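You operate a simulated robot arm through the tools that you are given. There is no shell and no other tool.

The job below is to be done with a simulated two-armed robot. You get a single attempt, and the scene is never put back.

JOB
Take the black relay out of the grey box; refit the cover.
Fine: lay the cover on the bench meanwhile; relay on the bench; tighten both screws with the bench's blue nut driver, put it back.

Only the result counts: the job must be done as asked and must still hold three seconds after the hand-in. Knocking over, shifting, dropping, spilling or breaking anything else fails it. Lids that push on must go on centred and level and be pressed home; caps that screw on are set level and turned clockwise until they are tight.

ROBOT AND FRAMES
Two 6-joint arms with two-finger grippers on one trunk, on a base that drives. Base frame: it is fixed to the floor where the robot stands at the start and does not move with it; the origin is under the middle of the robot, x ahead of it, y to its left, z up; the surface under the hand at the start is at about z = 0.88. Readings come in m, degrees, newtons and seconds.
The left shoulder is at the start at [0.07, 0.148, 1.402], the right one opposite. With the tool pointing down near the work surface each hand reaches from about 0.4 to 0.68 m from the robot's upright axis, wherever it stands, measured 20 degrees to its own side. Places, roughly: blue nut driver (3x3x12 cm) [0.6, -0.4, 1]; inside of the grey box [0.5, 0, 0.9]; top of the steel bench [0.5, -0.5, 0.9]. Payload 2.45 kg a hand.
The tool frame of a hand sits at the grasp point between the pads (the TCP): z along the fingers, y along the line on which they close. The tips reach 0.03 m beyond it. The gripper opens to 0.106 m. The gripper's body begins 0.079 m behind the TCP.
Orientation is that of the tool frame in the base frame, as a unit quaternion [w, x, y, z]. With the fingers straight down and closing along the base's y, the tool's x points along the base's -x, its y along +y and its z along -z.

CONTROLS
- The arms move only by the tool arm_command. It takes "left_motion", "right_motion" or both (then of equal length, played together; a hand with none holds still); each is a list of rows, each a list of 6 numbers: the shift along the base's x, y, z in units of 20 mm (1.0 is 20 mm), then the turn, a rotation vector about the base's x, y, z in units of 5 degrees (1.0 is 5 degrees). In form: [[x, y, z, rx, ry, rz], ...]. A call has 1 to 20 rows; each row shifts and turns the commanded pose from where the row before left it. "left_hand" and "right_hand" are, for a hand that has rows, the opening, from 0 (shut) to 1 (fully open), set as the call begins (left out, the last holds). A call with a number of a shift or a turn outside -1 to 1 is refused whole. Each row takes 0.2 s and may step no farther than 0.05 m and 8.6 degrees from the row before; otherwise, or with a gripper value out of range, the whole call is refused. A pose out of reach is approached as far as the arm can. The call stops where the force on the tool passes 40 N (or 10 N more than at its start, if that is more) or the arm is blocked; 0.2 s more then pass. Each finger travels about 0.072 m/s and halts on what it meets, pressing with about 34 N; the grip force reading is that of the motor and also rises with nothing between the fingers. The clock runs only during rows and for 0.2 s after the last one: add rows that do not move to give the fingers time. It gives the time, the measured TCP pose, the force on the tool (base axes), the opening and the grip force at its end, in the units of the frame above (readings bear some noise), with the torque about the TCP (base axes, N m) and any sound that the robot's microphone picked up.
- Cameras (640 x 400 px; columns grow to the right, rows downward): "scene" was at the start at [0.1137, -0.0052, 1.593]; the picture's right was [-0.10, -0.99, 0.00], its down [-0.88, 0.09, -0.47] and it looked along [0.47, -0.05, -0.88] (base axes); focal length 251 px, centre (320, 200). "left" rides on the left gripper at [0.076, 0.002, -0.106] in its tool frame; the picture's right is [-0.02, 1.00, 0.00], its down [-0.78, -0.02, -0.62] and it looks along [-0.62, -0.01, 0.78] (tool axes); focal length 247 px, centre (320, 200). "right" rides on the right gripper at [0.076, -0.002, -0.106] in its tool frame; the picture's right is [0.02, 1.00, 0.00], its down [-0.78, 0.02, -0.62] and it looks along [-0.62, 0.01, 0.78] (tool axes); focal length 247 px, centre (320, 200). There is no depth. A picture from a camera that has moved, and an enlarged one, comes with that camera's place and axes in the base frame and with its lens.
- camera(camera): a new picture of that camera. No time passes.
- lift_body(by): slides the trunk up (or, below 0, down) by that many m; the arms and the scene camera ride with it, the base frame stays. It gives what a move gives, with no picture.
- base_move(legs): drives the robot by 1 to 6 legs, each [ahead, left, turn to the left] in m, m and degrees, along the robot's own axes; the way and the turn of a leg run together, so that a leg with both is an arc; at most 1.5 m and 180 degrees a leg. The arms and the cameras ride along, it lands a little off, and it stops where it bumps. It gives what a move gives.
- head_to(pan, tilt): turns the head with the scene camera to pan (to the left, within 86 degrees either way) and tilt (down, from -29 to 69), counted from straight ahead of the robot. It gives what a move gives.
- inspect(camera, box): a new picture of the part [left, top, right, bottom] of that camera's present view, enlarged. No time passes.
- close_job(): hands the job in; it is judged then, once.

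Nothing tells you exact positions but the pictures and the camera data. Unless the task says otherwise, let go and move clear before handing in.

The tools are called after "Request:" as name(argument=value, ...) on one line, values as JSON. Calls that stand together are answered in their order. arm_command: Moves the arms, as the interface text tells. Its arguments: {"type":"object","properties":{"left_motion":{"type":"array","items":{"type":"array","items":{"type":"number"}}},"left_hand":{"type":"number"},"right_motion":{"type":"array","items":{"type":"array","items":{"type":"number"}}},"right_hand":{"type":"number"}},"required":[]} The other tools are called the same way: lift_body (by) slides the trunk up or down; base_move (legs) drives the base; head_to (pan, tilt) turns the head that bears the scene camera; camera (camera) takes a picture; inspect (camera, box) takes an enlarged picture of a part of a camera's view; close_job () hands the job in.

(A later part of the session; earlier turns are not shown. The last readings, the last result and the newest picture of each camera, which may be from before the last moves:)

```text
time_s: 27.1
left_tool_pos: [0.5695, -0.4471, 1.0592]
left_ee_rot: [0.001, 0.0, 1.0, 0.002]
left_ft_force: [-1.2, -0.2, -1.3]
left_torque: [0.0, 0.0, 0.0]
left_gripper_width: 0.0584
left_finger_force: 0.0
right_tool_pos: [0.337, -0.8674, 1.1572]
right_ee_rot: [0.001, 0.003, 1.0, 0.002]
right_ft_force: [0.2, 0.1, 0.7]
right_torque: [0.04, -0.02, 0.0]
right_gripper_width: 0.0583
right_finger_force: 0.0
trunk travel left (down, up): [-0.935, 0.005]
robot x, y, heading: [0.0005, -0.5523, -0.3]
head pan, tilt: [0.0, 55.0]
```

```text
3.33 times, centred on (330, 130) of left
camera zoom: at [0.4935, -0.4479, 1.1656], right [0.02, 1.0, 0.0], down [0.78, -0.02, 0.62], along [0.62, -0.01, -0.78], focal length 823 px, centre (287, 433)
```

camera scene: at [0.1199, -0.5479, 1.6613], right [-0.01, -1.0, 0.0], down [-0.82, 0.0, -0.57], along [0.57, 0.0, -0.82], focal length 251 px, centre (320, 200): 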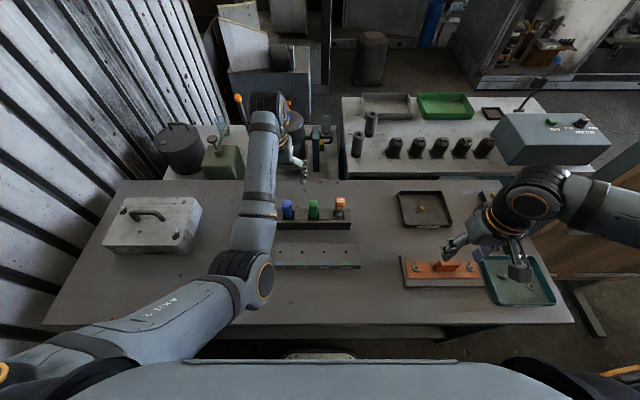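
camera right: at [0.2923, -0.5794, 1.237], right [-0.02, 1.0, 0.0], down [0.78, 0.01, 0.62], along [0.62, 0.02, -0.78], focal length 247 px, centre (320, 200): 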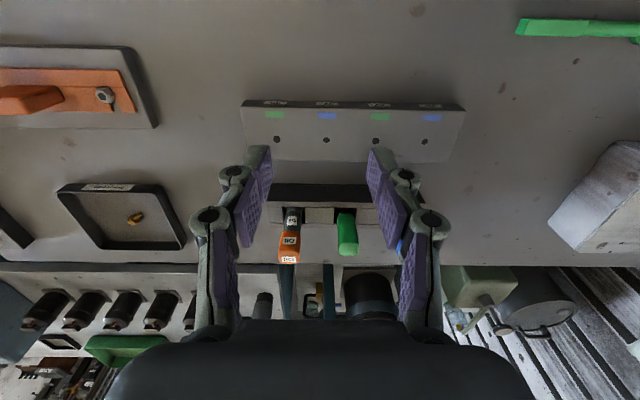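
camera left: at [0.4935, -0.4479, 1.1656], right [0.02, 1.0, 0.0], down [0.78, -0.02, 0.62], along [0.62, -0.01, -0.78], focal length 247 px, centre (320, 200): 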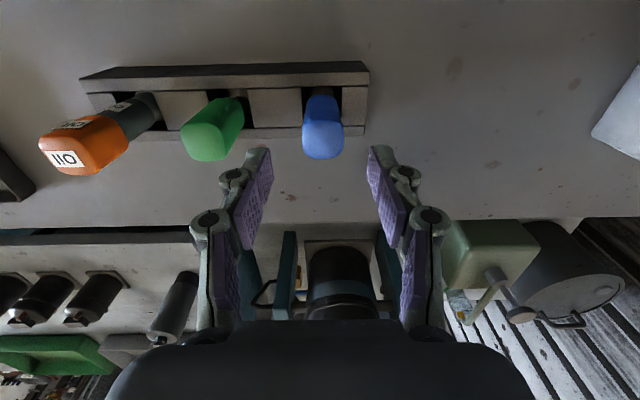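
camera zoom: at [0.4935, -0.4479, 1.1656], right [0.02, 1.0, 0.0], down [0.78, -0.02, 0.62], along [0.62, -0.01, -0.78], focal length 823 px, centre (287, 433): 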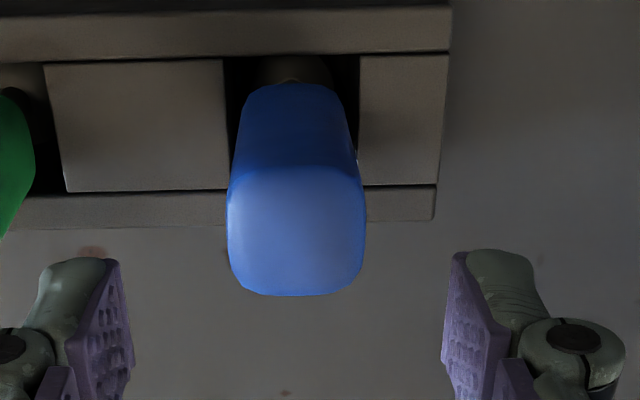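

The hand is centred on the handle to within about a millimetre. I'll descend to z ≈ 0.972 and close.

Request:
arm_command(left_motion=[[0, 0, -0.87, 0, 0, 0], [0, 0, -0.87, 0, 0, 0], [0, 0, -0.87, 0, 0, 0], [0, 0, -0.87, 0, 0, 0], [0, 0, -0.87, 0, 0, 0]])

Request:
camera(camera="left")

```text
time_s: 28.2
left_tool_pos: [0.5706, -0.4482, 0.9723]
left_ee_rot: [0.002, 0.001, 1.0, 0.002]
left_ft_force: [0.1, -0.3, 0.7]
left_torque: [-0.02, -0.02, 0.0]
left_gripper_width: 0.0581
left_finger_force: 0.0
right_tool_pos: [0.337, -0.8669, 1.1555]
right_ee_rot: [0.0, 0.002, 1.0, 0.001]
right_ft_force: [0.8, 0.0, 0.5]
right_torque: [0.0, 0.01, 0.0]
right_gripper_width: 0.0583
right_finger_force: 0.1
trunk travel left (down, up): [-0.935, 0.005]
robot x, y, heading: [-0.0018, -0.5485, -0.3]
head pan, tilt: [0.0, 55.0]
```

```text
taken
camera left: at [0.4938, -0.4465, 1.0778], right [0.02, 1.0, 0.0], down [0.78, -0.02, 0.62], along [0.62, -0.01, -0.78], focal length 247 px, centre (320, 200)
```

left: 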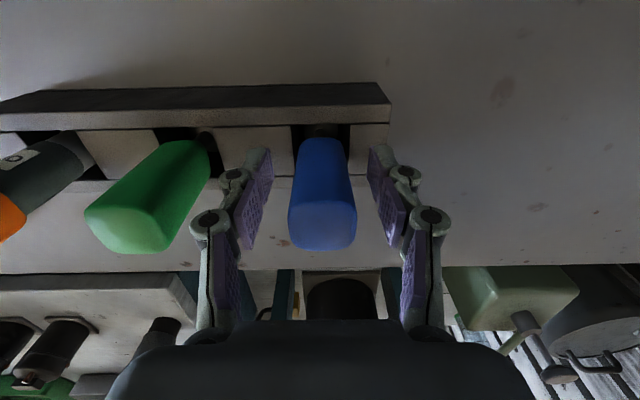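

The handle sits between the pads, so I'll close the left hand on it.

Request:
arm_command(left_motion=[[0, 0, 0, 0, 0, 0], [0, 0, 0, 0, 0, 0], [0, 0, 0, 0, 0, 0], [0, 0, 0, 0, 0, 0]], left_hand=0)

Request:
camera(camera="left")

```text
time_s: 29.2
left_tool_pos: [0.5693, -0.448, 0.9719]
left_ee_rot: [0.002, 0.002, 1.0, 0.001]
left_ft_force: [0.0, 0.6, 1.3]
left_torque: [0.01, -0.03, -0.03]
left_gripper_width: 0.029
left_finger_force: 34.0
right_tool_pos: [0.3366, -0.8685, 1.1559]
right_ee_rot: [0.0, 0.004, 1.0, 0.002]
right_ft_force: [-0.2, 0.8, 0.2]
right_torque: [0.0, 0.0, -0.01]
right_gripper_width: 0.0583
right_finger_force: 0.1
trunk travel left (down, up): [-0.935, 0.005]
robot x, y, heading: [-0.001, -0.5541, -0.2]
head pan, tilt: [0.0, 55.0]
```

```text
taken
camera left: at [0.4932, -0.4466, 1.0781], right [0.02, 1.0, 0.0], down [0.78, -0.02, 0.62], along [0.62, -0.01, -0.78], focal length 247 px, centre (320, 200)
```

left: 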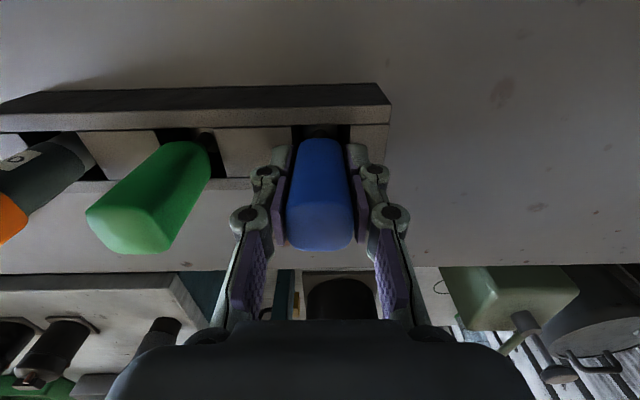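

Grip is firm at 29 mm width. I'll lift the driver straight up out of the rack.

Request:
arm_command(left_motion=[[0, 0, 0.5, 0, 0, 0], [0, 0, 0.7, 0, 0, 0], [0, 0, 0.9, 0, 0, 0], [0, 0, 0.9, 0, 0, 0], [0, 0, 0.9, 0, 0, 0], [0, 0, 0.9, 0, 0, 0], [0, 0, 0.9, 0, 0, 0], [0, 0, 0.9, 0, 0, 0]])

Request:
camera(camera="left")

Request:
camera(camera="scene")

```text
time_s: 31.1
left_tool_pos: [0.5679, -0.4496, 1.1052]
left_ee_rot: [0.001, 0.002, 1.0, 0.003]
left_ft_force: [0.0, -0.4, -0.8]
left_torque: [0.02, -0.03, 0.03]
left_gripper_width: 0.0289
left_finger_force: 34.0
right_tool_pos: [0.3378, -0.8678, 1.1571]
right_ee_rot: [0.0, 0.003, 1.0, 0.002]
right_ft_force: [-0.7, -0.1, -0.9]
right_torque: [-0.01, 0.01, 0.02]
right_gripper_width: 0.0584
right_finger_force: 0.0
trunk travel left (down, up): [-0.935, 0.005]
robot x, y, heading: [-0.0041, -0.5554, -0.3]
head pan, tilt: [0.0, 55.0]
```

```text
taken
camera left: at [0.492, -0.4478, 1.211], right [0.02, 1.0, 0.0], down [0.78, -0.02, 0.62], along [0.62, -0.01, -0.78], focal length 247 px, centre (320, 200)
```

left: 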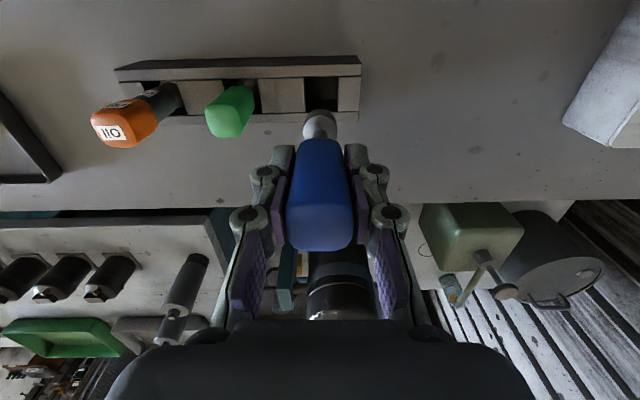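

```text
taken
camera scene: at [0.1199, -0.5514, 1.6612], right [-0.01, -1.0, 0.0], down [-0.82, 0.0, -0.57], along [0.57, 0.0, -0.82], focal length 251 px, centre (320, 200)
```

scene: 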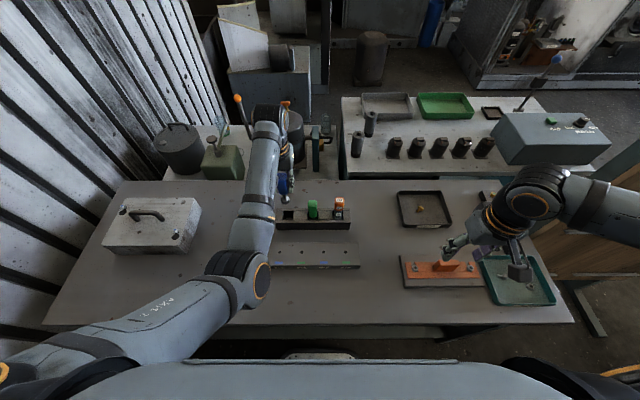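

Request:
inspect(camera="left", box=[260, 80, 380, 170])

Request:
inspect(camera="scene", box=[250, 150, 350, 240])

Request:
inspect(camera="right", box=[400, 100, 640, 300])

```text
4.44 times, centred on (320, 125) of left
camera zoom: at [0.492, -0.4478, 1.211], right [0.02, 1.0, 0.0], down [0.78, -0.02, 0.62], along [0.62, -0.01, -0.78], focal length 1098 px, centre (320, 533)
```

zoom: 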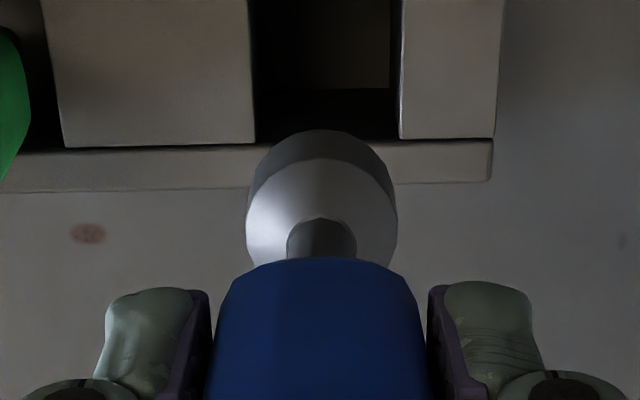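

```text
4.44 times, centred on (300, 195) of scene
camera zoom: at [0.1199, -0.5514, 1.6612], right [-0.01, -1.0, 0.0], down [-0.82, 0.0, -0.57], along [0.57, 0.0, -0.82], focal length 1116 px, centre (409, 222)
```

zoom: 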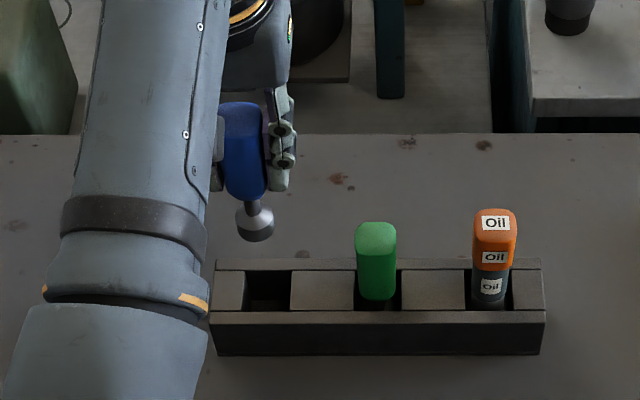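

```text
2.00 times, centred on (520, 200) of right
camera zoom: at [0.2594, -0.8687, 1.2637], right [-0.02, 1.0, 0.0], down [0.78, 0.01, 0.62], along [0.62, 0.01, -0.78], focal length 494 px, centre (-80, 200)
```

zoom: 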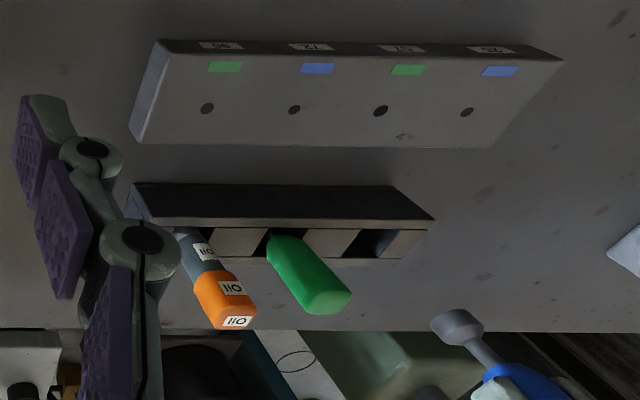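

The driver is a blue handle on a thin shaft with a socket whose mouth is about 9 cm below the TCP. I'll take it to the right screw first, driving left about 0.34 m so it stays clear of the cover's handle.

Request:
base_move(legs=[[0, 0.345, 0]])

Request:
camera(camera="left")

Request:
camera(camera="scene")

```text
time_s: 33.3
left_tool_pos: [0.5706, -0.1068, 1.1042]
left_ee_rot: [0.001, 0.003, 1.0, 0.003]
left_ft_force: [0.1, -0.3, -1.5]
left_torque: [0.05, 0.02, 0.01]
left_gripper_width: 0.0289
left_finger_force: 34.4
right_tool_pos: [0.3384, -0.5248, 1.1556]
right_ee_rot: [0.0, 0.004, 1.0, 0.003]
right_ft_force: [-0.1, -0.1, 0.0]
right_torque: [-0.01, -0.02, 0.02]
right_gripper_width: 0.0582
right_finger_force: 0.0
trunk travel left (down, up): [-0.935, 0.005]
robot x, y, heading: [0.0011, -0.204, -0.6]
head pan, tilt: [0.0, 55.0]
```

```text
taken
camera left: at [0.495, -0.1059, 1.2109], right [0.03, 1.0, 0.01], down [0.78, -0.03, 0.62], along [0.62, -0.01, -0.78], focal length 247 px, centre (320, 200)
```

left: 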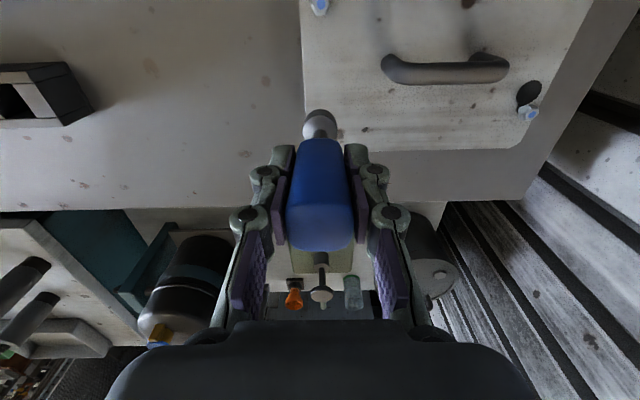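

```text
taken
camera scene: at [0.1226, -0.2091, 1.6612], right [-0.01, -1.0, 0.0], down [-0.82, 0.01, -0.57], along [0.57, 0.0, -0.82], focal length 251 px, centre (320, 200)
```

scene: 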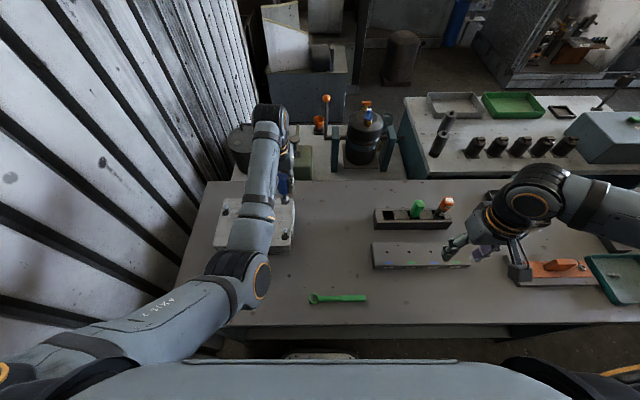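

The screw is at the very edge of the left camera's view. I'll draw the hand back 7 cm over the screw and look again.

Request:
arm_command(left_motion=[[-0.875, 0, 0, 0, 0, 0], [-0.875, 0, 0, 0, 0, 0], [-0.875, 0, 0, 0, 0, 0], [-0.875, 0, 0, 0, 0, 0], [0, 0, 0, 0, 0, 0]])

Request:
camera(camera="left")

Request:
inspect(camera="left", box=[270, 60, 370, 140])

Request:
inspect(camera="scene", box=[200, 140, 320, 260])

```text
time_s: 34.4
left_tool_pos: [0.5319, -0.0354, 1.1301]
left_ee_rot: [0.04, -0.025, 0.996, 0.069]
left_ft_force: [-0.1, -0.7, -1.4]
left_torque: [-0.01, 0.01, -0.02]
left_gripper_width: 0.0292
left_finger_force: 34.1
right_tool_pos: [0.3391, -0.5238, 1.1551]
right_ee_rot: [0.0, 0.004, 1.0, 0.002]
right_ft_force: [-0.4, -0.1, -0.5]
right_torque: [0.02, 0.0, 0.04]
right_gripper_width: 0.0584
right_finger_force: 0.1
trunk travel left (down, up): [-0.935, 0.005]
robot x, y, heading: [-0.0015, -0.2065, -0.4]
head pan, tilt: [0.0, 55.0]
stopped in row 5 (left hand): the arm was blocked; the commanded pose is now the measured one
```

```text
taken
camera left: at [0.4488, -0.0527, 1.2276], right [-0.03, 0.99, 0.14], down [0.73, -0.07, 0.68], along [0.68, 0.12, -0.72], focal length 247 px, centre (320, 200)
```

left: 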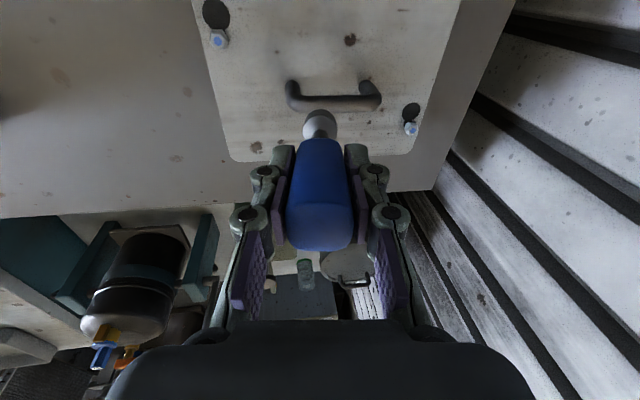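

```text
5.00 times, centred on (320, 100) of left
camera zoom: at [0.4488, -0.0527, 1.2276], right [-0.03, 0.99, 0.14], down [0.73, -0.07, 0.68], along [0.68, 0.12, -0.72], focal length 1235 px, centre (320, 700)
```

zoom: 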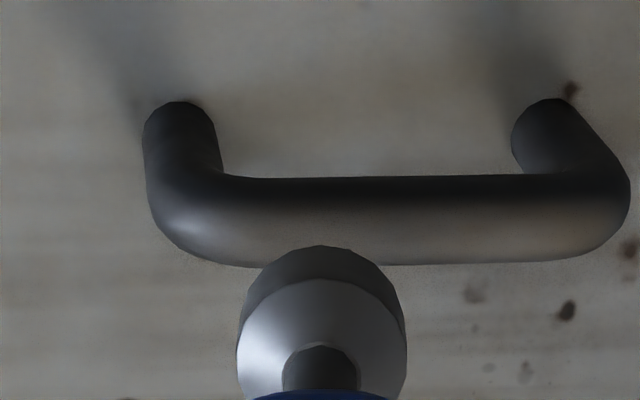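

```text
3.33 times, centred on (260, 200) of scene
camera zoom: at [0.1223, -0.2067, 1.6613], right [-0.01, -1.0, 0.0], down [-0.82, 0.01, -0.57], along [0.57, 0.0, -0.82], focal length 837 px, centre (520, 200)
```

zoom: 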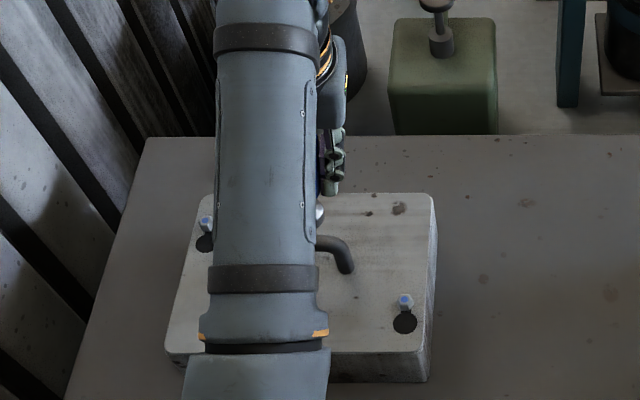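

The left arm swerved as it switched posture on the way in, and it now holds the driver slightly tilted over the cover handle. The socket is still about 4 cm above it with no contact. I'll bring the hand back toward the good pose and upright in small steps.

Request:
arm_command(left_motion=[[0.3, -0.5, 0, -0.316, 0.184, -0.114], [0.3, -0.5, 0, -0.316, 0.184, -0.114]])

Request:
camera(camera="scene")

```text
time_s: 35.0
left_tool_pos: [0.5451, -0.0592, 1.1283]
left_ee_rot: [0.023, -0.012, 0.999, 0.037]
left_ft_force: [-0.1, -0.6, -0.9]
left_torque: [0.0, 0.03, 0.01]
left_gripper_width: 0.0293
left_finger_force: 34.6
right_tool_pos: [0.3387, -0.5221, 1.1565]
right_ee_rot: [-0.001, 0.005, 1.0, 0.002]
right_ft_force: [0.8, 0.0, -0.7]
right_torque: [0.01, -0.01, 0.0]
right_gripper_width: 0.0583
right_finger_force: 0.0
trunk travel left (down, up): [-0.935, 0.005]
robot x, y, heading: [0.0009, -0.2064, -0.6]
head pan, tilt: [0.0, 55.0]
```

```text
taken
camera scene: at [0.1231, -0.2066, 1.6612], right [-0.01, -1.0, 0.0], down [-0.82, 0.01, -0.57], along [0.57, 0.0, -0.82], focal length 251 px, centre (320, 200)
```

scene: 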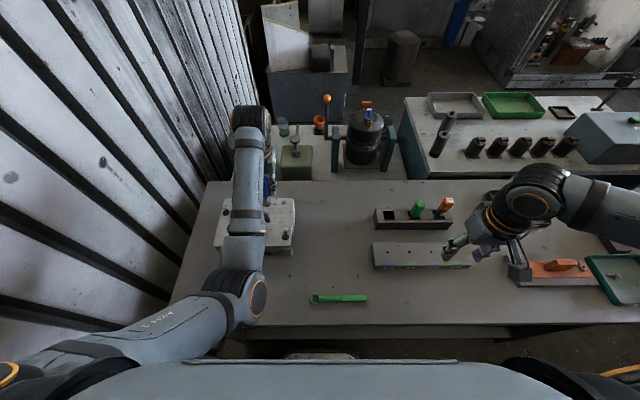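

It is tracking well again. I'll finish straightening up and return to the pose beside the box.

Request:
arm_command(left_motion=[[0.4, -0.8, -0.2, -0.283, 0.177, -0.09], [0.4, -0.8, -0.4, -0.283, 0.177, -0.09], [0.4, -0.8, -0.6, -0.283, 0.177, -0.09], [0, 0, 0, 0, 0, 0]])

Request:
camera(camera="left")

Request:
camera(camera="scene")

```text
time_s: 36.0
left_tool_pos: [0.5674, -0.1047, 1.1022]
left_ee_rot: [0.001, -0.002, 1.0, 0.0]
left_ft_force: [0.9, 0.8, -0.6]
left_torque: [-0.01, 0.01, -0.02]
left_gripper_width: 0.0294
left_finger_force: 33.7
right_tool_pos: [0.339, -0.5217, 1.1564]
right_ee_rot: [0.001, 0.005, 1.0, 0.002]
right_ft_force: [0.1, 0.4, -0.2]
right_torque: [-0.01, 0.04, -0.01]
right_gripper_width: 0.0584
right_finger_force: 0.0
trunk travel left (down, up): [-0.935, 0.005]
robot x, y, heading: [0.0008, -0.2073, -0.5]
head pan, tilt: [0.0, 55.0]
```

```text
taken
camera left: at [0.4918, -0.1046, 1.2092], right [0.02, 1.0, 0.0], down [0.78, -0.02, 0.62], along [0.62, -0.01, -0.78], focal length 247 px, centre (320, 200)
```

left: 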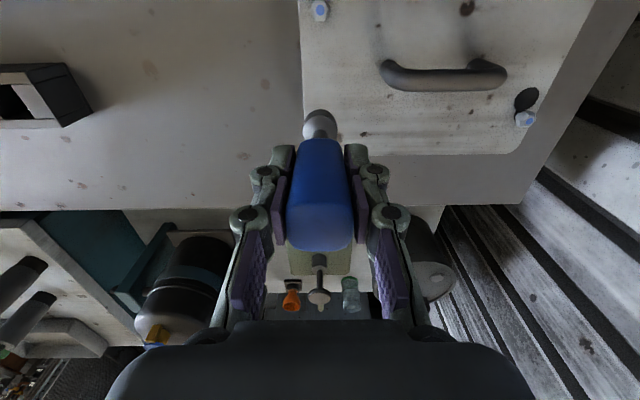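

```text
taken
camera scene: at [0.1223, -0.2053, 1.6613], right [-0.01, -1.0, 0.0], down [-0.82, 0.01, -0.57], along [0.57, -0.01, -0.82], focal length 251 px, centre (320, 200)
```

scene: 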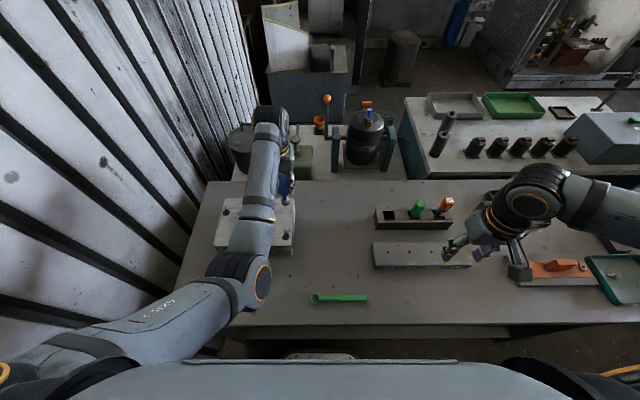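

Back in the good posture. At this height the left hand must stay about 0.57–0.6 m out, so I'll keep the arm as is and back the robot 7 cm to bring the driver over the right screw.

Request:
base_move(legs=[[-0.07, 0, 0.5]])

Request:
camera(camera="left")

Request:
inspect(camera="left", box=[270, 60, 370, 140])

Request:
inspect(camera="scene", box=[200, 140, 320, 260])

```text
time_s: 37.0
left_tool_pos: [0.5056, -0.1005, 1.0979]
left_ee_rot: [-0.004, -0.007, 1.0, 0.003]
left_ft_force: [1.7, 0.1, -1.5]
left_torque: [0.02, 0.12, 0.03]
left_gripper_width: 0.029
left_finger_force: 34.0
right_tool_pos: [0.2816, -0.5192, 1.1535]
right_ee_rot: [-0.004, 0.001, 1.0, 0.002]
right_ft_force: [0.7, 1.2, 0.2]
right_torque: [0.02, 0.09, 0.01]
right_gripper_width: 0.0584
right_finger_force: 0.0
trunk travel left (down, up): [-0.935, 0.005]
robot x, y, heading: [-0.0674, -0.2068, 0.1]
head pan, tilt: [0.0, 55.0]
```

```text
taken
camera left: at [0.4308, -0.1005, 1.205], right [0.01, 1.0, 0.0], down [0.79, -0.01, 0.62], along [0.62, 0.0, -0.79], focal length 247 px, centre (320, 200)
```

left: 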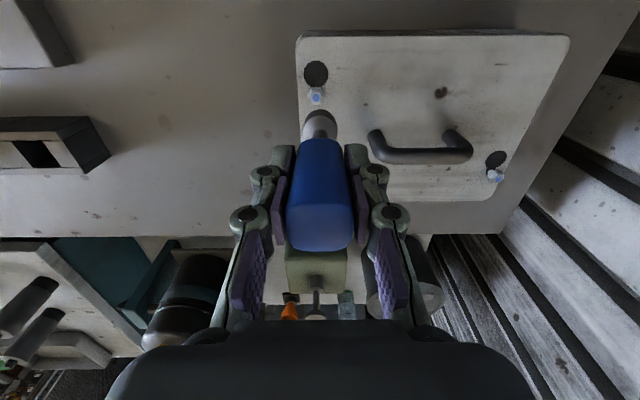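

```text
5.00 times, centred on (320, 100) of left
camera zoom: at [0.4308, -0.1005, 1.205], right [0.01, 1.0, 0.0], down [0.79, -0.01, 0.62], along [0.62, 0.0, -0.79], focal length 1235 px, centre (320, 700)
```

zoom: 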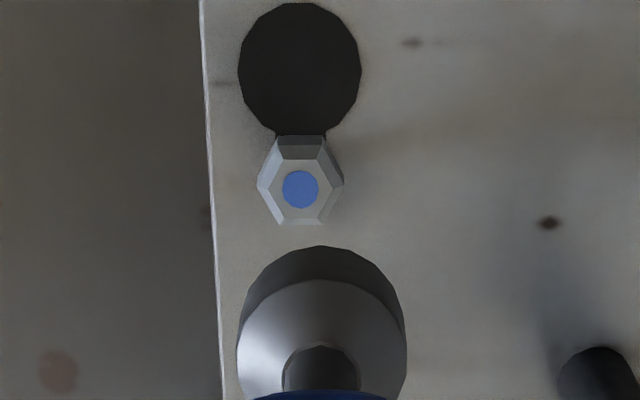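

```text
3.33 times, centred on (260, 200) of scene
camera zoom: at [0.066, -0.2047, 1.6601], right [0.0, -1.0, 0.0], down [-0.82, 0.0, -0.57], along [0.57, 0.0, -0.82], focal length 837 px, centre (520, 200)
```

zoom: 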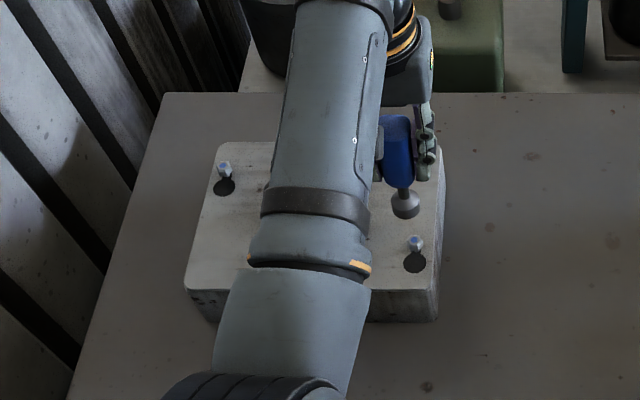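

The right screw works out at [0.4985, -0.103], matching the earlier estimate. I'll let the base settle with a still row for a good reading.

Request:
arm_command(left_motion=[[0, 0, 0, 0, 0, 0], [0, 0, 0, 0, 0, 0]])

Request:
inspect(camera="left", box=[270, 60, 370, 140])

```text
time_s: 37.6
left_tool_pos: [0.5017, -0.0996, 1.1009]
left_ee_rot: [-0.002, -0.006, 1.0, 0.002]
left_ft_force: [0.1, 0.1, -2.4]
left_torque: [-0.02, 0.04, -0.04]
left_gripper_width: 0.0291
left_finger_force: 34.1
right_tool_pos: [0.2768, -0.5188, 1.1552]
right_ee_rot: [0.0, 0.0, 1.0, 0.002]
right_ft_force: [0.3, 0.3, 0.2]
right_torque: [-0.01, 0.05, -0.02]
right_gripper_width: 0.058
right_finger_force: 0.1
trunk travel left (down, up): [-0.935, 0.005]
robot x, y, heading: [-0.0695, -0.2061, -0.1]
head pan, tilt: [0.0, 55.0]
```

```text
5.00 times, centred on (320, 100) of left
camera zoom: at [0.4263, -0.1002, 1.2072], right [0.01, 1.0, 0.0], down [0.79, -0.01, 0.62], along [0.62, 0.0, -0.79], focal length 1235 px, centre (320, 700)
```

zoom: 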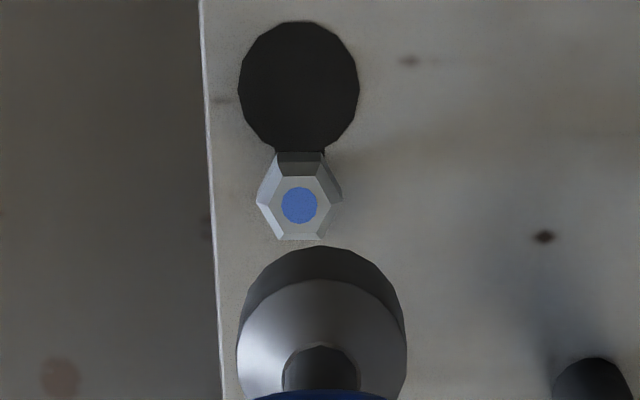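

The screw is at [0.498, -0.103]. I'll align the driver and lower it until the socket mouth is about 1 cm above the head, then check.

Request:
arm_command(left_motion=[[-0.19, -0.17, -0.3, 0, 0, 0], [0, 0, -0.75, 0, 0, 0], [0, 0, -0.75, 0, 0, 0], [0, 0, 0, 0, 0, 0]])

Request:
inspect(camera="left", box=[270, 60, 370, 140])

Request:
inspect(camera="scene", box=[240, 170, 300, 220])

Request:
camera(camera="right")

```text
time_s: 38.6
left_tool_pos: [0.4937, -0.1024, 1.067]
left_ee_rot: [0.001, -0.006, 1.0, 0.003]
left_ft_force: [-0.1, 0.1, -0.5]
left_torque: [0.01, -0.04, -0.06]
left_gripper_width: 0.0292
left_finger_force: 33.7
right_tool_pos: [0.2718, -0.5198, 1.1565]
right_ee_rot: [0.001, 0.001, 1.0, 0.002]
right_ft_force: [-0.2, -0.6, 0.3]
right_torque: [0.0, -0.03, -0.01]
right_gripper_width: 0.0586
right_finger_force: 0.0
trunk travel left (down, up): [-0.935, 0.005]
robot x, y, heading: [-0.0686, -0.2043, -0.2]
head pan, tilt: [0.0, 55.0]
```

```text
5.00 times, centred on (320, 100) of left
camera zoom: at [0.4173, -0.1026, 1.1734], right [0.01, 1.0, 0.0], down [0.78, -0.01, 0.62], along [0.62, 0.0, -0.78], focal length 1235 px, centre (320, 700)
```

zoom: 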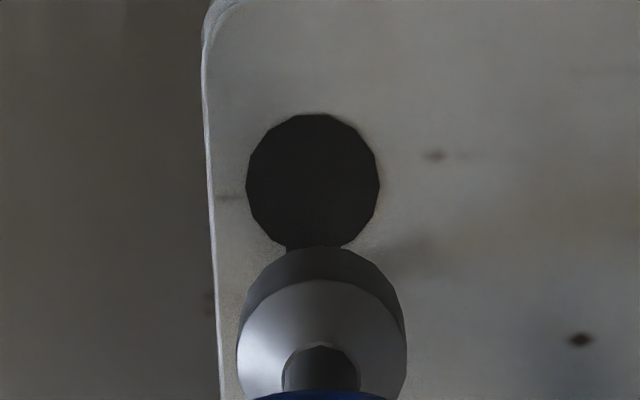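

```text
8.00 times, centred on (270, 195) of scene
camera zoom: at [0.052, -0.2044, 1.6614], right [0.0, -1.0, 0.0], down [-0.82, 0.0, -0.57], along [0.57, 0.0, -0.82], focal length 2009 px, centre (720, 240)
```

zoom: 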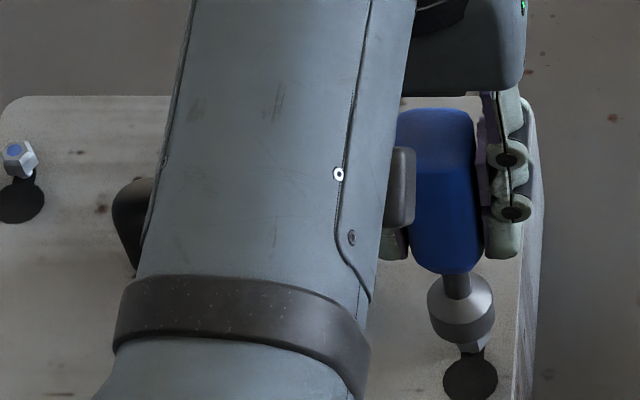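

```text
taken
camera right: at [0.1936, -0.521, 1.2639], right [-0.02, 1.0, 0.0], down [0.78, 0.01, 0.62], along [0.62, 0.02, -0.78], focal length 247 px, centre (320, 200)
```

right: 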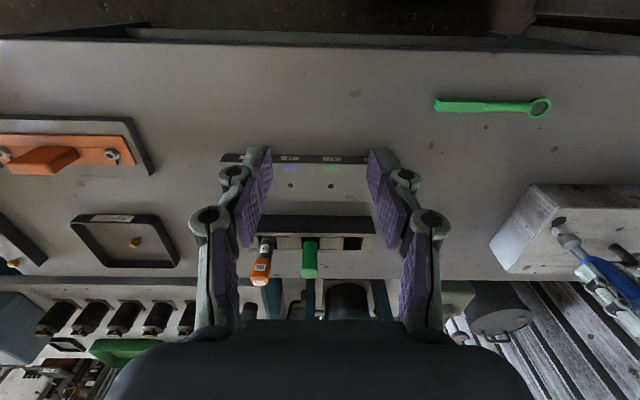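

The base is still creeping slightly as it settles, and seen from the head the socket looks a few mm to the left of the screw. I'll zoom in to measure the relative offset.

Request:
inspect(camera="scene", box=[278, 200, 308, 222])

Request:
inspect(camera="left", box=[295, 60, 345, 120])

Request:
inspect(camera="right", box=[530, 190, 610, 270])

```text
16.00 times, centred on (293, 211) of scene
camera zoom: at [0.052, -0.2044, 1.6614], right [0.0, -1.0, 0.0], down [-0.82, 0.0, -0.57], along [0.57, 0.0, -0.82], focal length 4019 px, centre (752, 24)
```

zoom: 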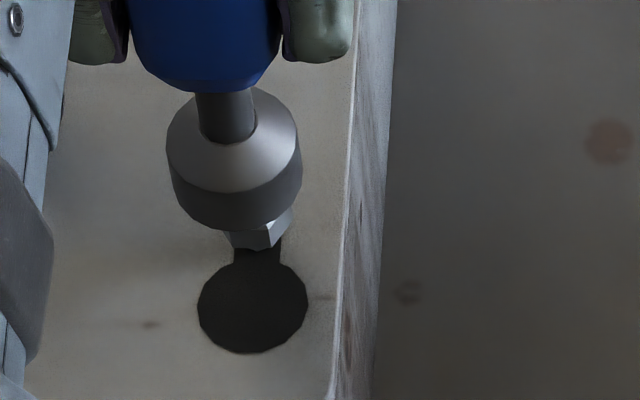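

```text
6.67 times, centred on (320, 90) of left
camera zoom: at [0.4173, -0.1026, 1.1734], right [0.01, 1.0, 0.0], down [0.78, -0.01, 0.62], along [0.62, 0.0, -0.78], focal length 1646 px, centre (320, 933)
```

zoom: 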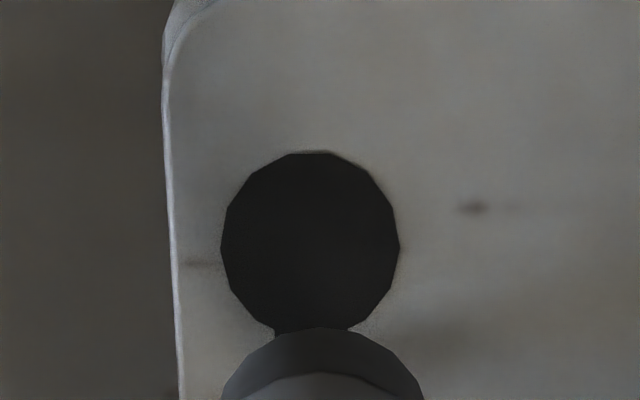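

```text
5.00 times, centred on (570, 230) of right
camera zoom: at [0.1936, -0.521, 1.2639], right [-0.02, 1.0, 0.0], down [0.78, 0.01, 0.62], along [0.62, 0.02, -0.78], focal length 1235 px, centre (-930, 50)
```

zoom: 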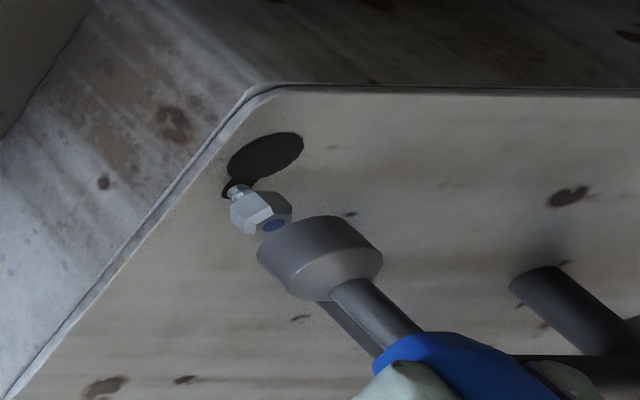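

The right camera gives a useful side view: there seems to be a bare neck between the screw head and the cover. I'll zoom in harder there to see whether the screw is already backed off.

Request:
inspect(camera="right", box=[545, 205, 580, 235])

Request:
inspect(camera="scene", box=[225, 180, 245, 200])

```text
13.33 times, centred on (562, 220) of right
camera zoom: at [0.1936, -0.521, 1.2639], right [-0.02, 1.0, 0.0], down [0.78, 0.01, 0.62], along [0.62, 0.02, -0.78], focal length 3293 px, centre (-2913, -67)
```

zoom: 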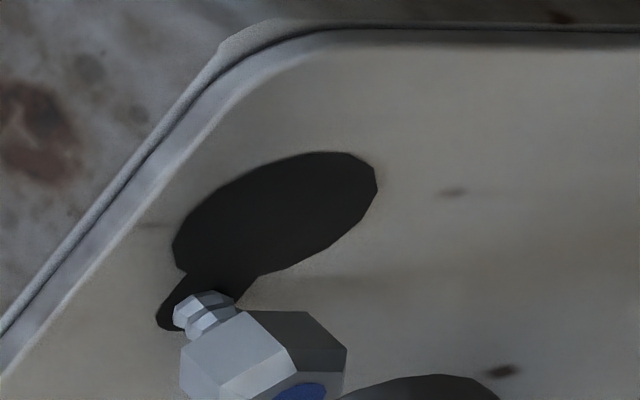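

```text
16.00 times, centred on (235, 190) of scene
camera zoom: at [0.052, -0.2044, 1.6614], right [0.0, -1.0, 0.0], down [-0.82, 0.0, -0.57], along [0.57, 0.0, -0.82], focal length 4019 px, centre (1680, 360)
```

zoom: 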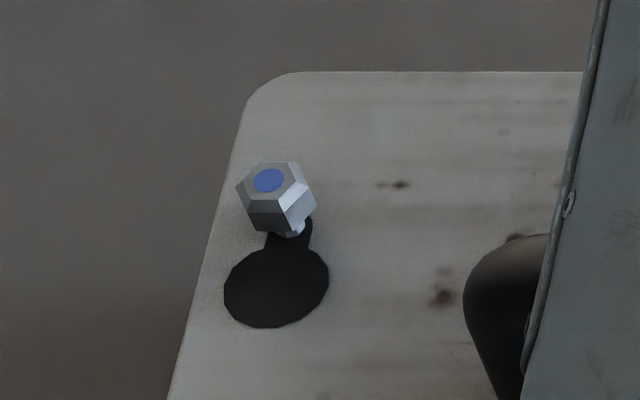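

Both screws are clearly backed off already: bare thread shows under the heads, so the cover should slide without any loosening. I need the left hand for the cover, so the driver goes back in its rack for now. I'll lift it clear first.

Request:
arm_command(left_motion=[[0, 0, 0.8, 0, 0, 0], [0, 0, 0.8, 0, 0, 0], [0, 0, 0, 0, 0, 0]])

Request:
base_move(legs=[[0.075, -0.2, 0], [0, -0.145, 0]])

Request:
arm_command(left_motion=[[0, 0, 0, 0, 0, 0], [0, 0, 0, 0, 0, 0], [0, 0, 0, 0, 0, 0], [0, 0, 0, 0, 0, 0]])

Request:
camera(camera="left")

```text
time_s: 39.4
left_tool_pos: [0.4934, -0.1015, 1.0996]
left_ee_rot: [0.0, -0.007, 1.0, 0.001]
left_ft_force: [0.4, -0.8, -1.3]
left_torque: [-0.01, 0.02, 0.0]
left_gripper_width: 0.0291
left_finger_force: 33.9
right_tool_pos: [0.2728, -0.5194, 1.1555]
right_ee_rot: [0.001, 0.0, 1.0, 0.0]
right_ft_force: [0.0, -0.5, 0.8]
right_torque: [0.02, -0.02, 0.01]
right_gripper_width: 0.0581
right_finger_force: 0.1
trunk travel left (down, up): [-0.935, 0.005]
robot x, y, heading: [-0.0719, -0.2044, -0.2]
head pan, tilt: [0.0, 55.0]
```

```text
time_s: 42.0
left_tool_pos: [0.5698, -0.4445, 1.0986]
left_ee_rot: [0.0, -0.007, 1.0, 0.001]
left_ft_force: [0.2, 0.3, -1.0]
left_torque: [0.01, 0.0, 0.04]
left_gripper_width: 0.0288
left_finger_force: 33.9
right_tool_pos: [0.3463, -0.861, 1.157]
right_ee_rot: [0.0, -0.001, 1.0, 0.0]
right_ft_force: [-0.3, -0.8, -0.3]
right_torque: [-0.02, -0.01, 0.01]
right_gripper_width: 0.0583
right_finger_force: 0.1
trunk travel left (down, up): [-0.935, 0.005]
robot x, y, heading: [0.0065, -0.5527, 0.3]
head pan, tilt: [0.0, 55.0]
```

```text
time_s: 43.0
left_tool_pos: [0.5685, -0.4452, 1.1008]
left_ee_rot: [0.0, -0.008, 1.0, 0.002]
left_ft_force: [0.6, 0.1, -0.9]
left_torque: [-0.02, 0.0, 0.04]
left_gripper_width: 0.0292
left_finger_force: 33.8
right_tool_pos: [0.3483, -0.8628, 1.1566]
right_ee_rot: [0.001, -0.001, 1.0, 0.002]
right_ft_force: [0.1, 0.1, -0.2]
right_torque: [-0.01, 0.03, 0.03]
right_gripper_width: 0.0581
right_finger_force: 0.0
trunk travel left (down, up): [-0.935, 0.005]
robot x, y, heading: [0.0076, -0.5502, 0.3]
head pan, tilt: [0.0, 55.0]
```

```text
taken
camera left: at [0.4927, -0.4465, 1.2056], right [0.01, 1.0, 0.0], down [0.78, -0.01, 0.62], along [0.62, 0.0, -0.78], focal length 247 px, centre (320, 200)
```

left: 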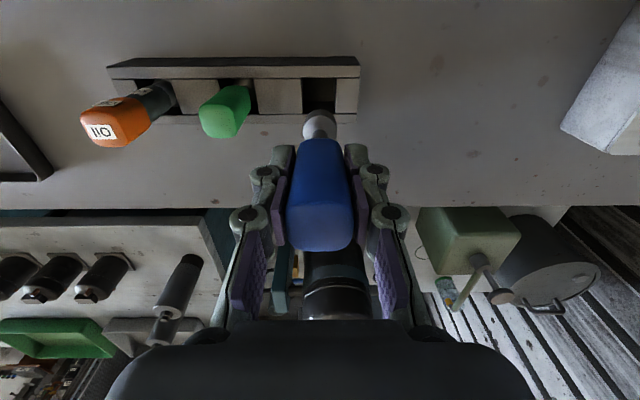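

The hand came back within 3 mm of the home position. I'll correct that and the small yaw, then check the socket against the cell before lowering.

Request:
arm_command(left_motion=[[0.06, -0.1, -0.5, 0, 0, -0.17], [0, 0, -0.7, 0, 0, 0], [0, 0, 0, 0, 0, 0]])

Request:
inspect(camera="left", box=[260, 70, 380, 150])

Request:
inspect(camera="scene", box=[250, 150, 350, 240])

```text
time_s: 43.8
left_tool_pos: [0.569, -0.4483, 1.075]
left_ee_rot: [0.0, 0.001, 1.0, 0.002]
left_ft_force: [-0.3, -0.1, -0.6]
left_torque: [-0.01, -0.01, -0.01]
left_gripper_width: 0.0292
left_finger_force: 34.4
right_tool_pos: [0.3468, -0.8623, 1.1569]
right_ee_rot: [0.001, -0.001, 1.0, 0.0]
right_ft_force: [-0.4, -0.3, -0.3]
right_torque: [0.01, 0.02, 0.01]
right_gripper_width: 0.0584
right_finger_force: 0.1
trunk travel left (down, up): [-0.935, 0.005]
robot x, y, heading: [0.0047, -0.5484, -0.0]
head pan, tilt: [0.0, 55.0]
```

```text
5.00 times, centred on (320, 110) of left
camera zoom: at [0.4932, -0.447, 1.1811], right [0.02, 1.0, 0.0], down [0.78, -0.02, 0.62], along [0.62, -0.01, -0.78], focal length 1235 px, centre (320, 650)
```

zoom: 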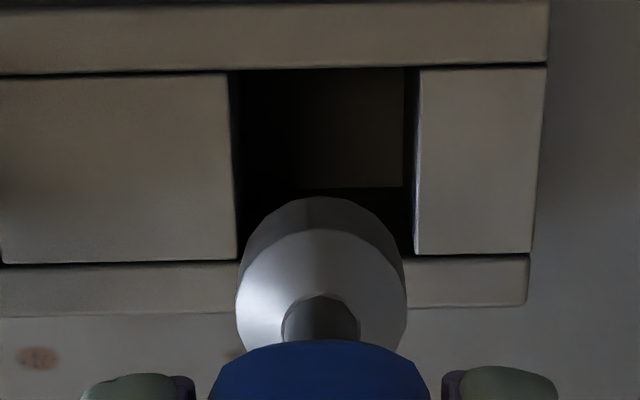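

```text
4.44 times, centred on (300, 195) of scene
camera zoom: at [0.1278, -0.5481, 1.6613], right [0.0, -1.0, 0.0], down [-0.82, 0.0, -0.57], along [0.57, 0.0, -0.82], focal length 1116 px, centre (409, 222)
```

zoom: 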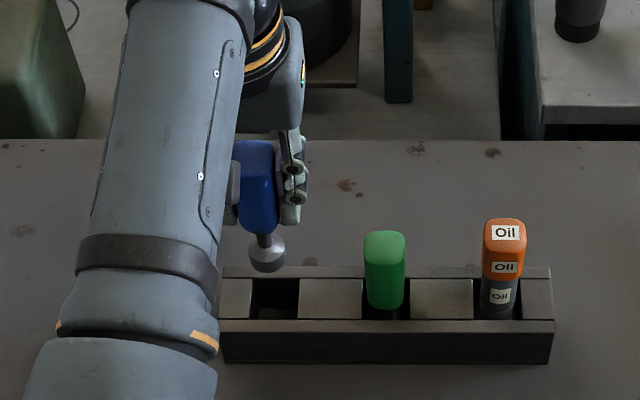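

The socket lines up with the cell. I'll lower it slowly and watch the force.

Request:
arm_command(left_motion=[[0.03, 0.03, -0.6, 0, 0, 0], [0, 0, -0.6, 0, 0, 0], [0, 0, -0.6, 0, 0, 0], [0, 0, -0.6, 0, 0, 0], [0, 0, -0.6, 0, 0, 0], [0, 0, -0.6, 0, 0, 0]])

Request:
camera(camera="left")

```text
time_s: 45.2
left_tool_pos: [0.5711, -0.4474, 1.0033]
left_ee_rot: [0.0, 0.0, 1.0, 0.002]
left_ft_force: [0.1, 0.5, -0.4]
left_torque: [-0.03, -0.03, 0.0]
left_gripper_width: 0.029
left_finger_force: 33.8
right_tool_pos: [0.3478, -0.8628, 1.1572]
right_ee_rot: [0.001, 0.0, 1.0, 0.001]
right_ft_force: [0.6, -0.6, -0.4]
right_torque: [0.01, -0.01, 0.0]
right_gripper_width: 0.0582
right_finger_force: 0.1
trunk travel left (down, up): [-0.935, 0.005]
robot x, y, heading: [0.0089, -0.5533, 0.2]
head pan, tilt: [0.0, 55.0]
```

```text
taken
camera left: at [0.4948, -0.4472, 1.1096], right [0.02, 1.0, 0.0], down [0.78, -0.02, 0.62], along [0.62, -0.01, -0.78], focal length 247 px, centre (320, 200)
```

left: 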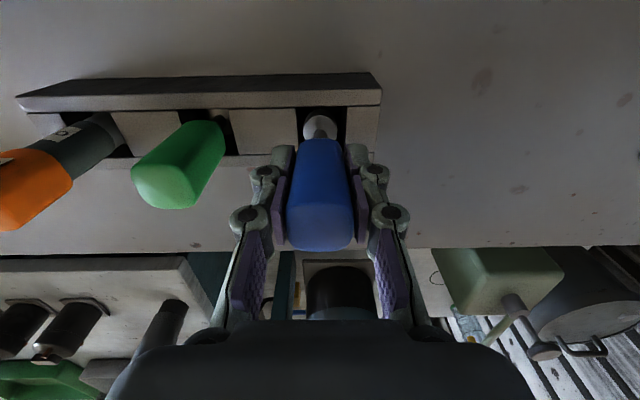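

The socket is inside the cell with no contact force. I'll take it the rest of the way down.

Request:
arm_command(left_motion=[[0, 0, -0.6, 0, 0, 0], [0, 0, -0.6, 0, 0, 0], [0, 0, -0.25, 0, 0, 0], [0, 0, 0, 0, 0, 0]])

```text
time_s: 46.2
left_tool_pos: [0.5703, -0.448, 0.9737]
left_ee_rot: [0.0, 0.0, 1.0, 0.002]
left_ft_force: [0.7, 0.4, -1.0]
left_torque: [0.01, 0.01, 0.01]
left_gripper_width: 0.0292
left_finger_force: 34.3
right_tool_pos: [0.3465, -0.8628, 1.1559]
right_ee_rot: [0.001, -0.001, 1.0, 0.002]
right_ft_force: [-0.3, -0.4, 0.0]
right_torque: [-0.04, 0.01, 0.0]
right_gripper_width: 0.0582
right_finger_force: 0.1
trunk travel left (down, up): [-0.935, 0.005]
robot x, y, heading: [0.0091, -0.5529, -0.0]
head pan, tilt: [0.0, 55.0]
```

Request:
arm_command(left_motion=[[0, 0, -0.1, 0, 0, 0], [0, 0, 0, 0, 0, 0]])

```text
time_s: 46.8
left_tool_pos: [0.5698, -0.4475, 0.9724]
left_ee_rot: [0.0, 0.0, 1.0, 0.002]
left_ft_force: [-1.2, 0.1, -1.7]
left_torque: [-0.01, -0.03, 0.01]
left_gripper_width: 0.029
left_finger_force: 34.2
right_tool_pos: [0.3471, -0.8638, 1.1555]
right_ee_rot: [0.0, 0.0, 1.0, 0.002]
right_ft_force: [0.1, -0.7, -0.4]
right_torque: [0.01, -0.01, -0.01]
right_gripper_width: 0.0584
right_finger_force: 0.1
trunk travel left (down, up): [-0.935, 0.005]
robot x, y, heading: [0.007, -0.5508, -0.1]
head pan, tilt: [0.0, 55.0]
```

It's at the home height within a millimetre. I'll release it, let it settle and rise straight up.

Request:
arm_command(left_motion=[[0, 0, -0.04, 0, 0, 0], [0, 0, 0, 0, 0, 0]])

Request:
arm_command(left_motion=[[0, 0, 0, 0, 0, 0], [0, 0, 0, 0, 0, 0], [0, 0, 0, 0, 0, 0]], left_hand=0.55)

Request:
camera(camera="left")

```text
time_s: 47.4
left_tool_pos: [0.5697, -0.4479, 0.972]
left_ee_rot: [0.001, 0.0, 1.0, 0.002]
left_ft_force: [0.3, -0.1, 1.4]
left_torque: [0.02, -0.03, 0.02]
left_gripper_width: 0.0295
left_finger_force: 33.9
right_tool_pos: [0.3471, -0.8631, 1.158]
right_ee_rot: [0.002, -0.001, 1.0, 0.002]
right_ft_force: [1.2, 0.4, -0.6]
right_torque: [0.0, -0.02, 0.01]
right_gripper_width: 0.0585
right_finger_force: 0.0
trunk travel left (down, up): [-0.935, 0.005]
robot x, y, heading: [0.0077, -0.549, 0.4]
head pan, tilt: [0.0, 55.0]
```

```text
time_s: 48.2
left_tool_pos: [0.5711, -0.4466, 0.9718]
left_ee_rot: [0.0, 0.001, 1.0, 0.002]
left_ft_force: [-0.5, -0.6, -0.6]
left_torque: [0.01, 0.02, 0.01]
left_gripper_width: 0.0584
left_finger_force: 0.1
right_tool_pos: [0.3469, -0.8639, 1.1559]
right_ee_rot: [0.001, -0.001, 1.0, 0.002]
right_ft_force: [-0.1, -0.2, 0.4]
right_torque: [0.01, 0.02, 0.04]
right_gripper_width: 0.0582
right_finger_force: 0.0
trunk travel left (down, up): [-0.935, 0.005]
robot x, y, heading: [0.0079, -0.5496, 0.0]
head pan, tilt: [0.0, 55.0]
```

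```text
taken
camera left: at [0.4943, -0.4467, 1.078], right [0.02, 1.0, 0.0], down [0.78, -0.02, 0.62], along [0.62, -0.01, -0.78], focal length 247 px, centre (320, 200)
```

left: 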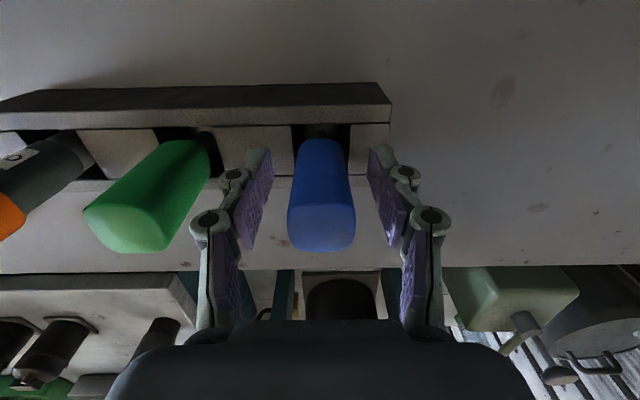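

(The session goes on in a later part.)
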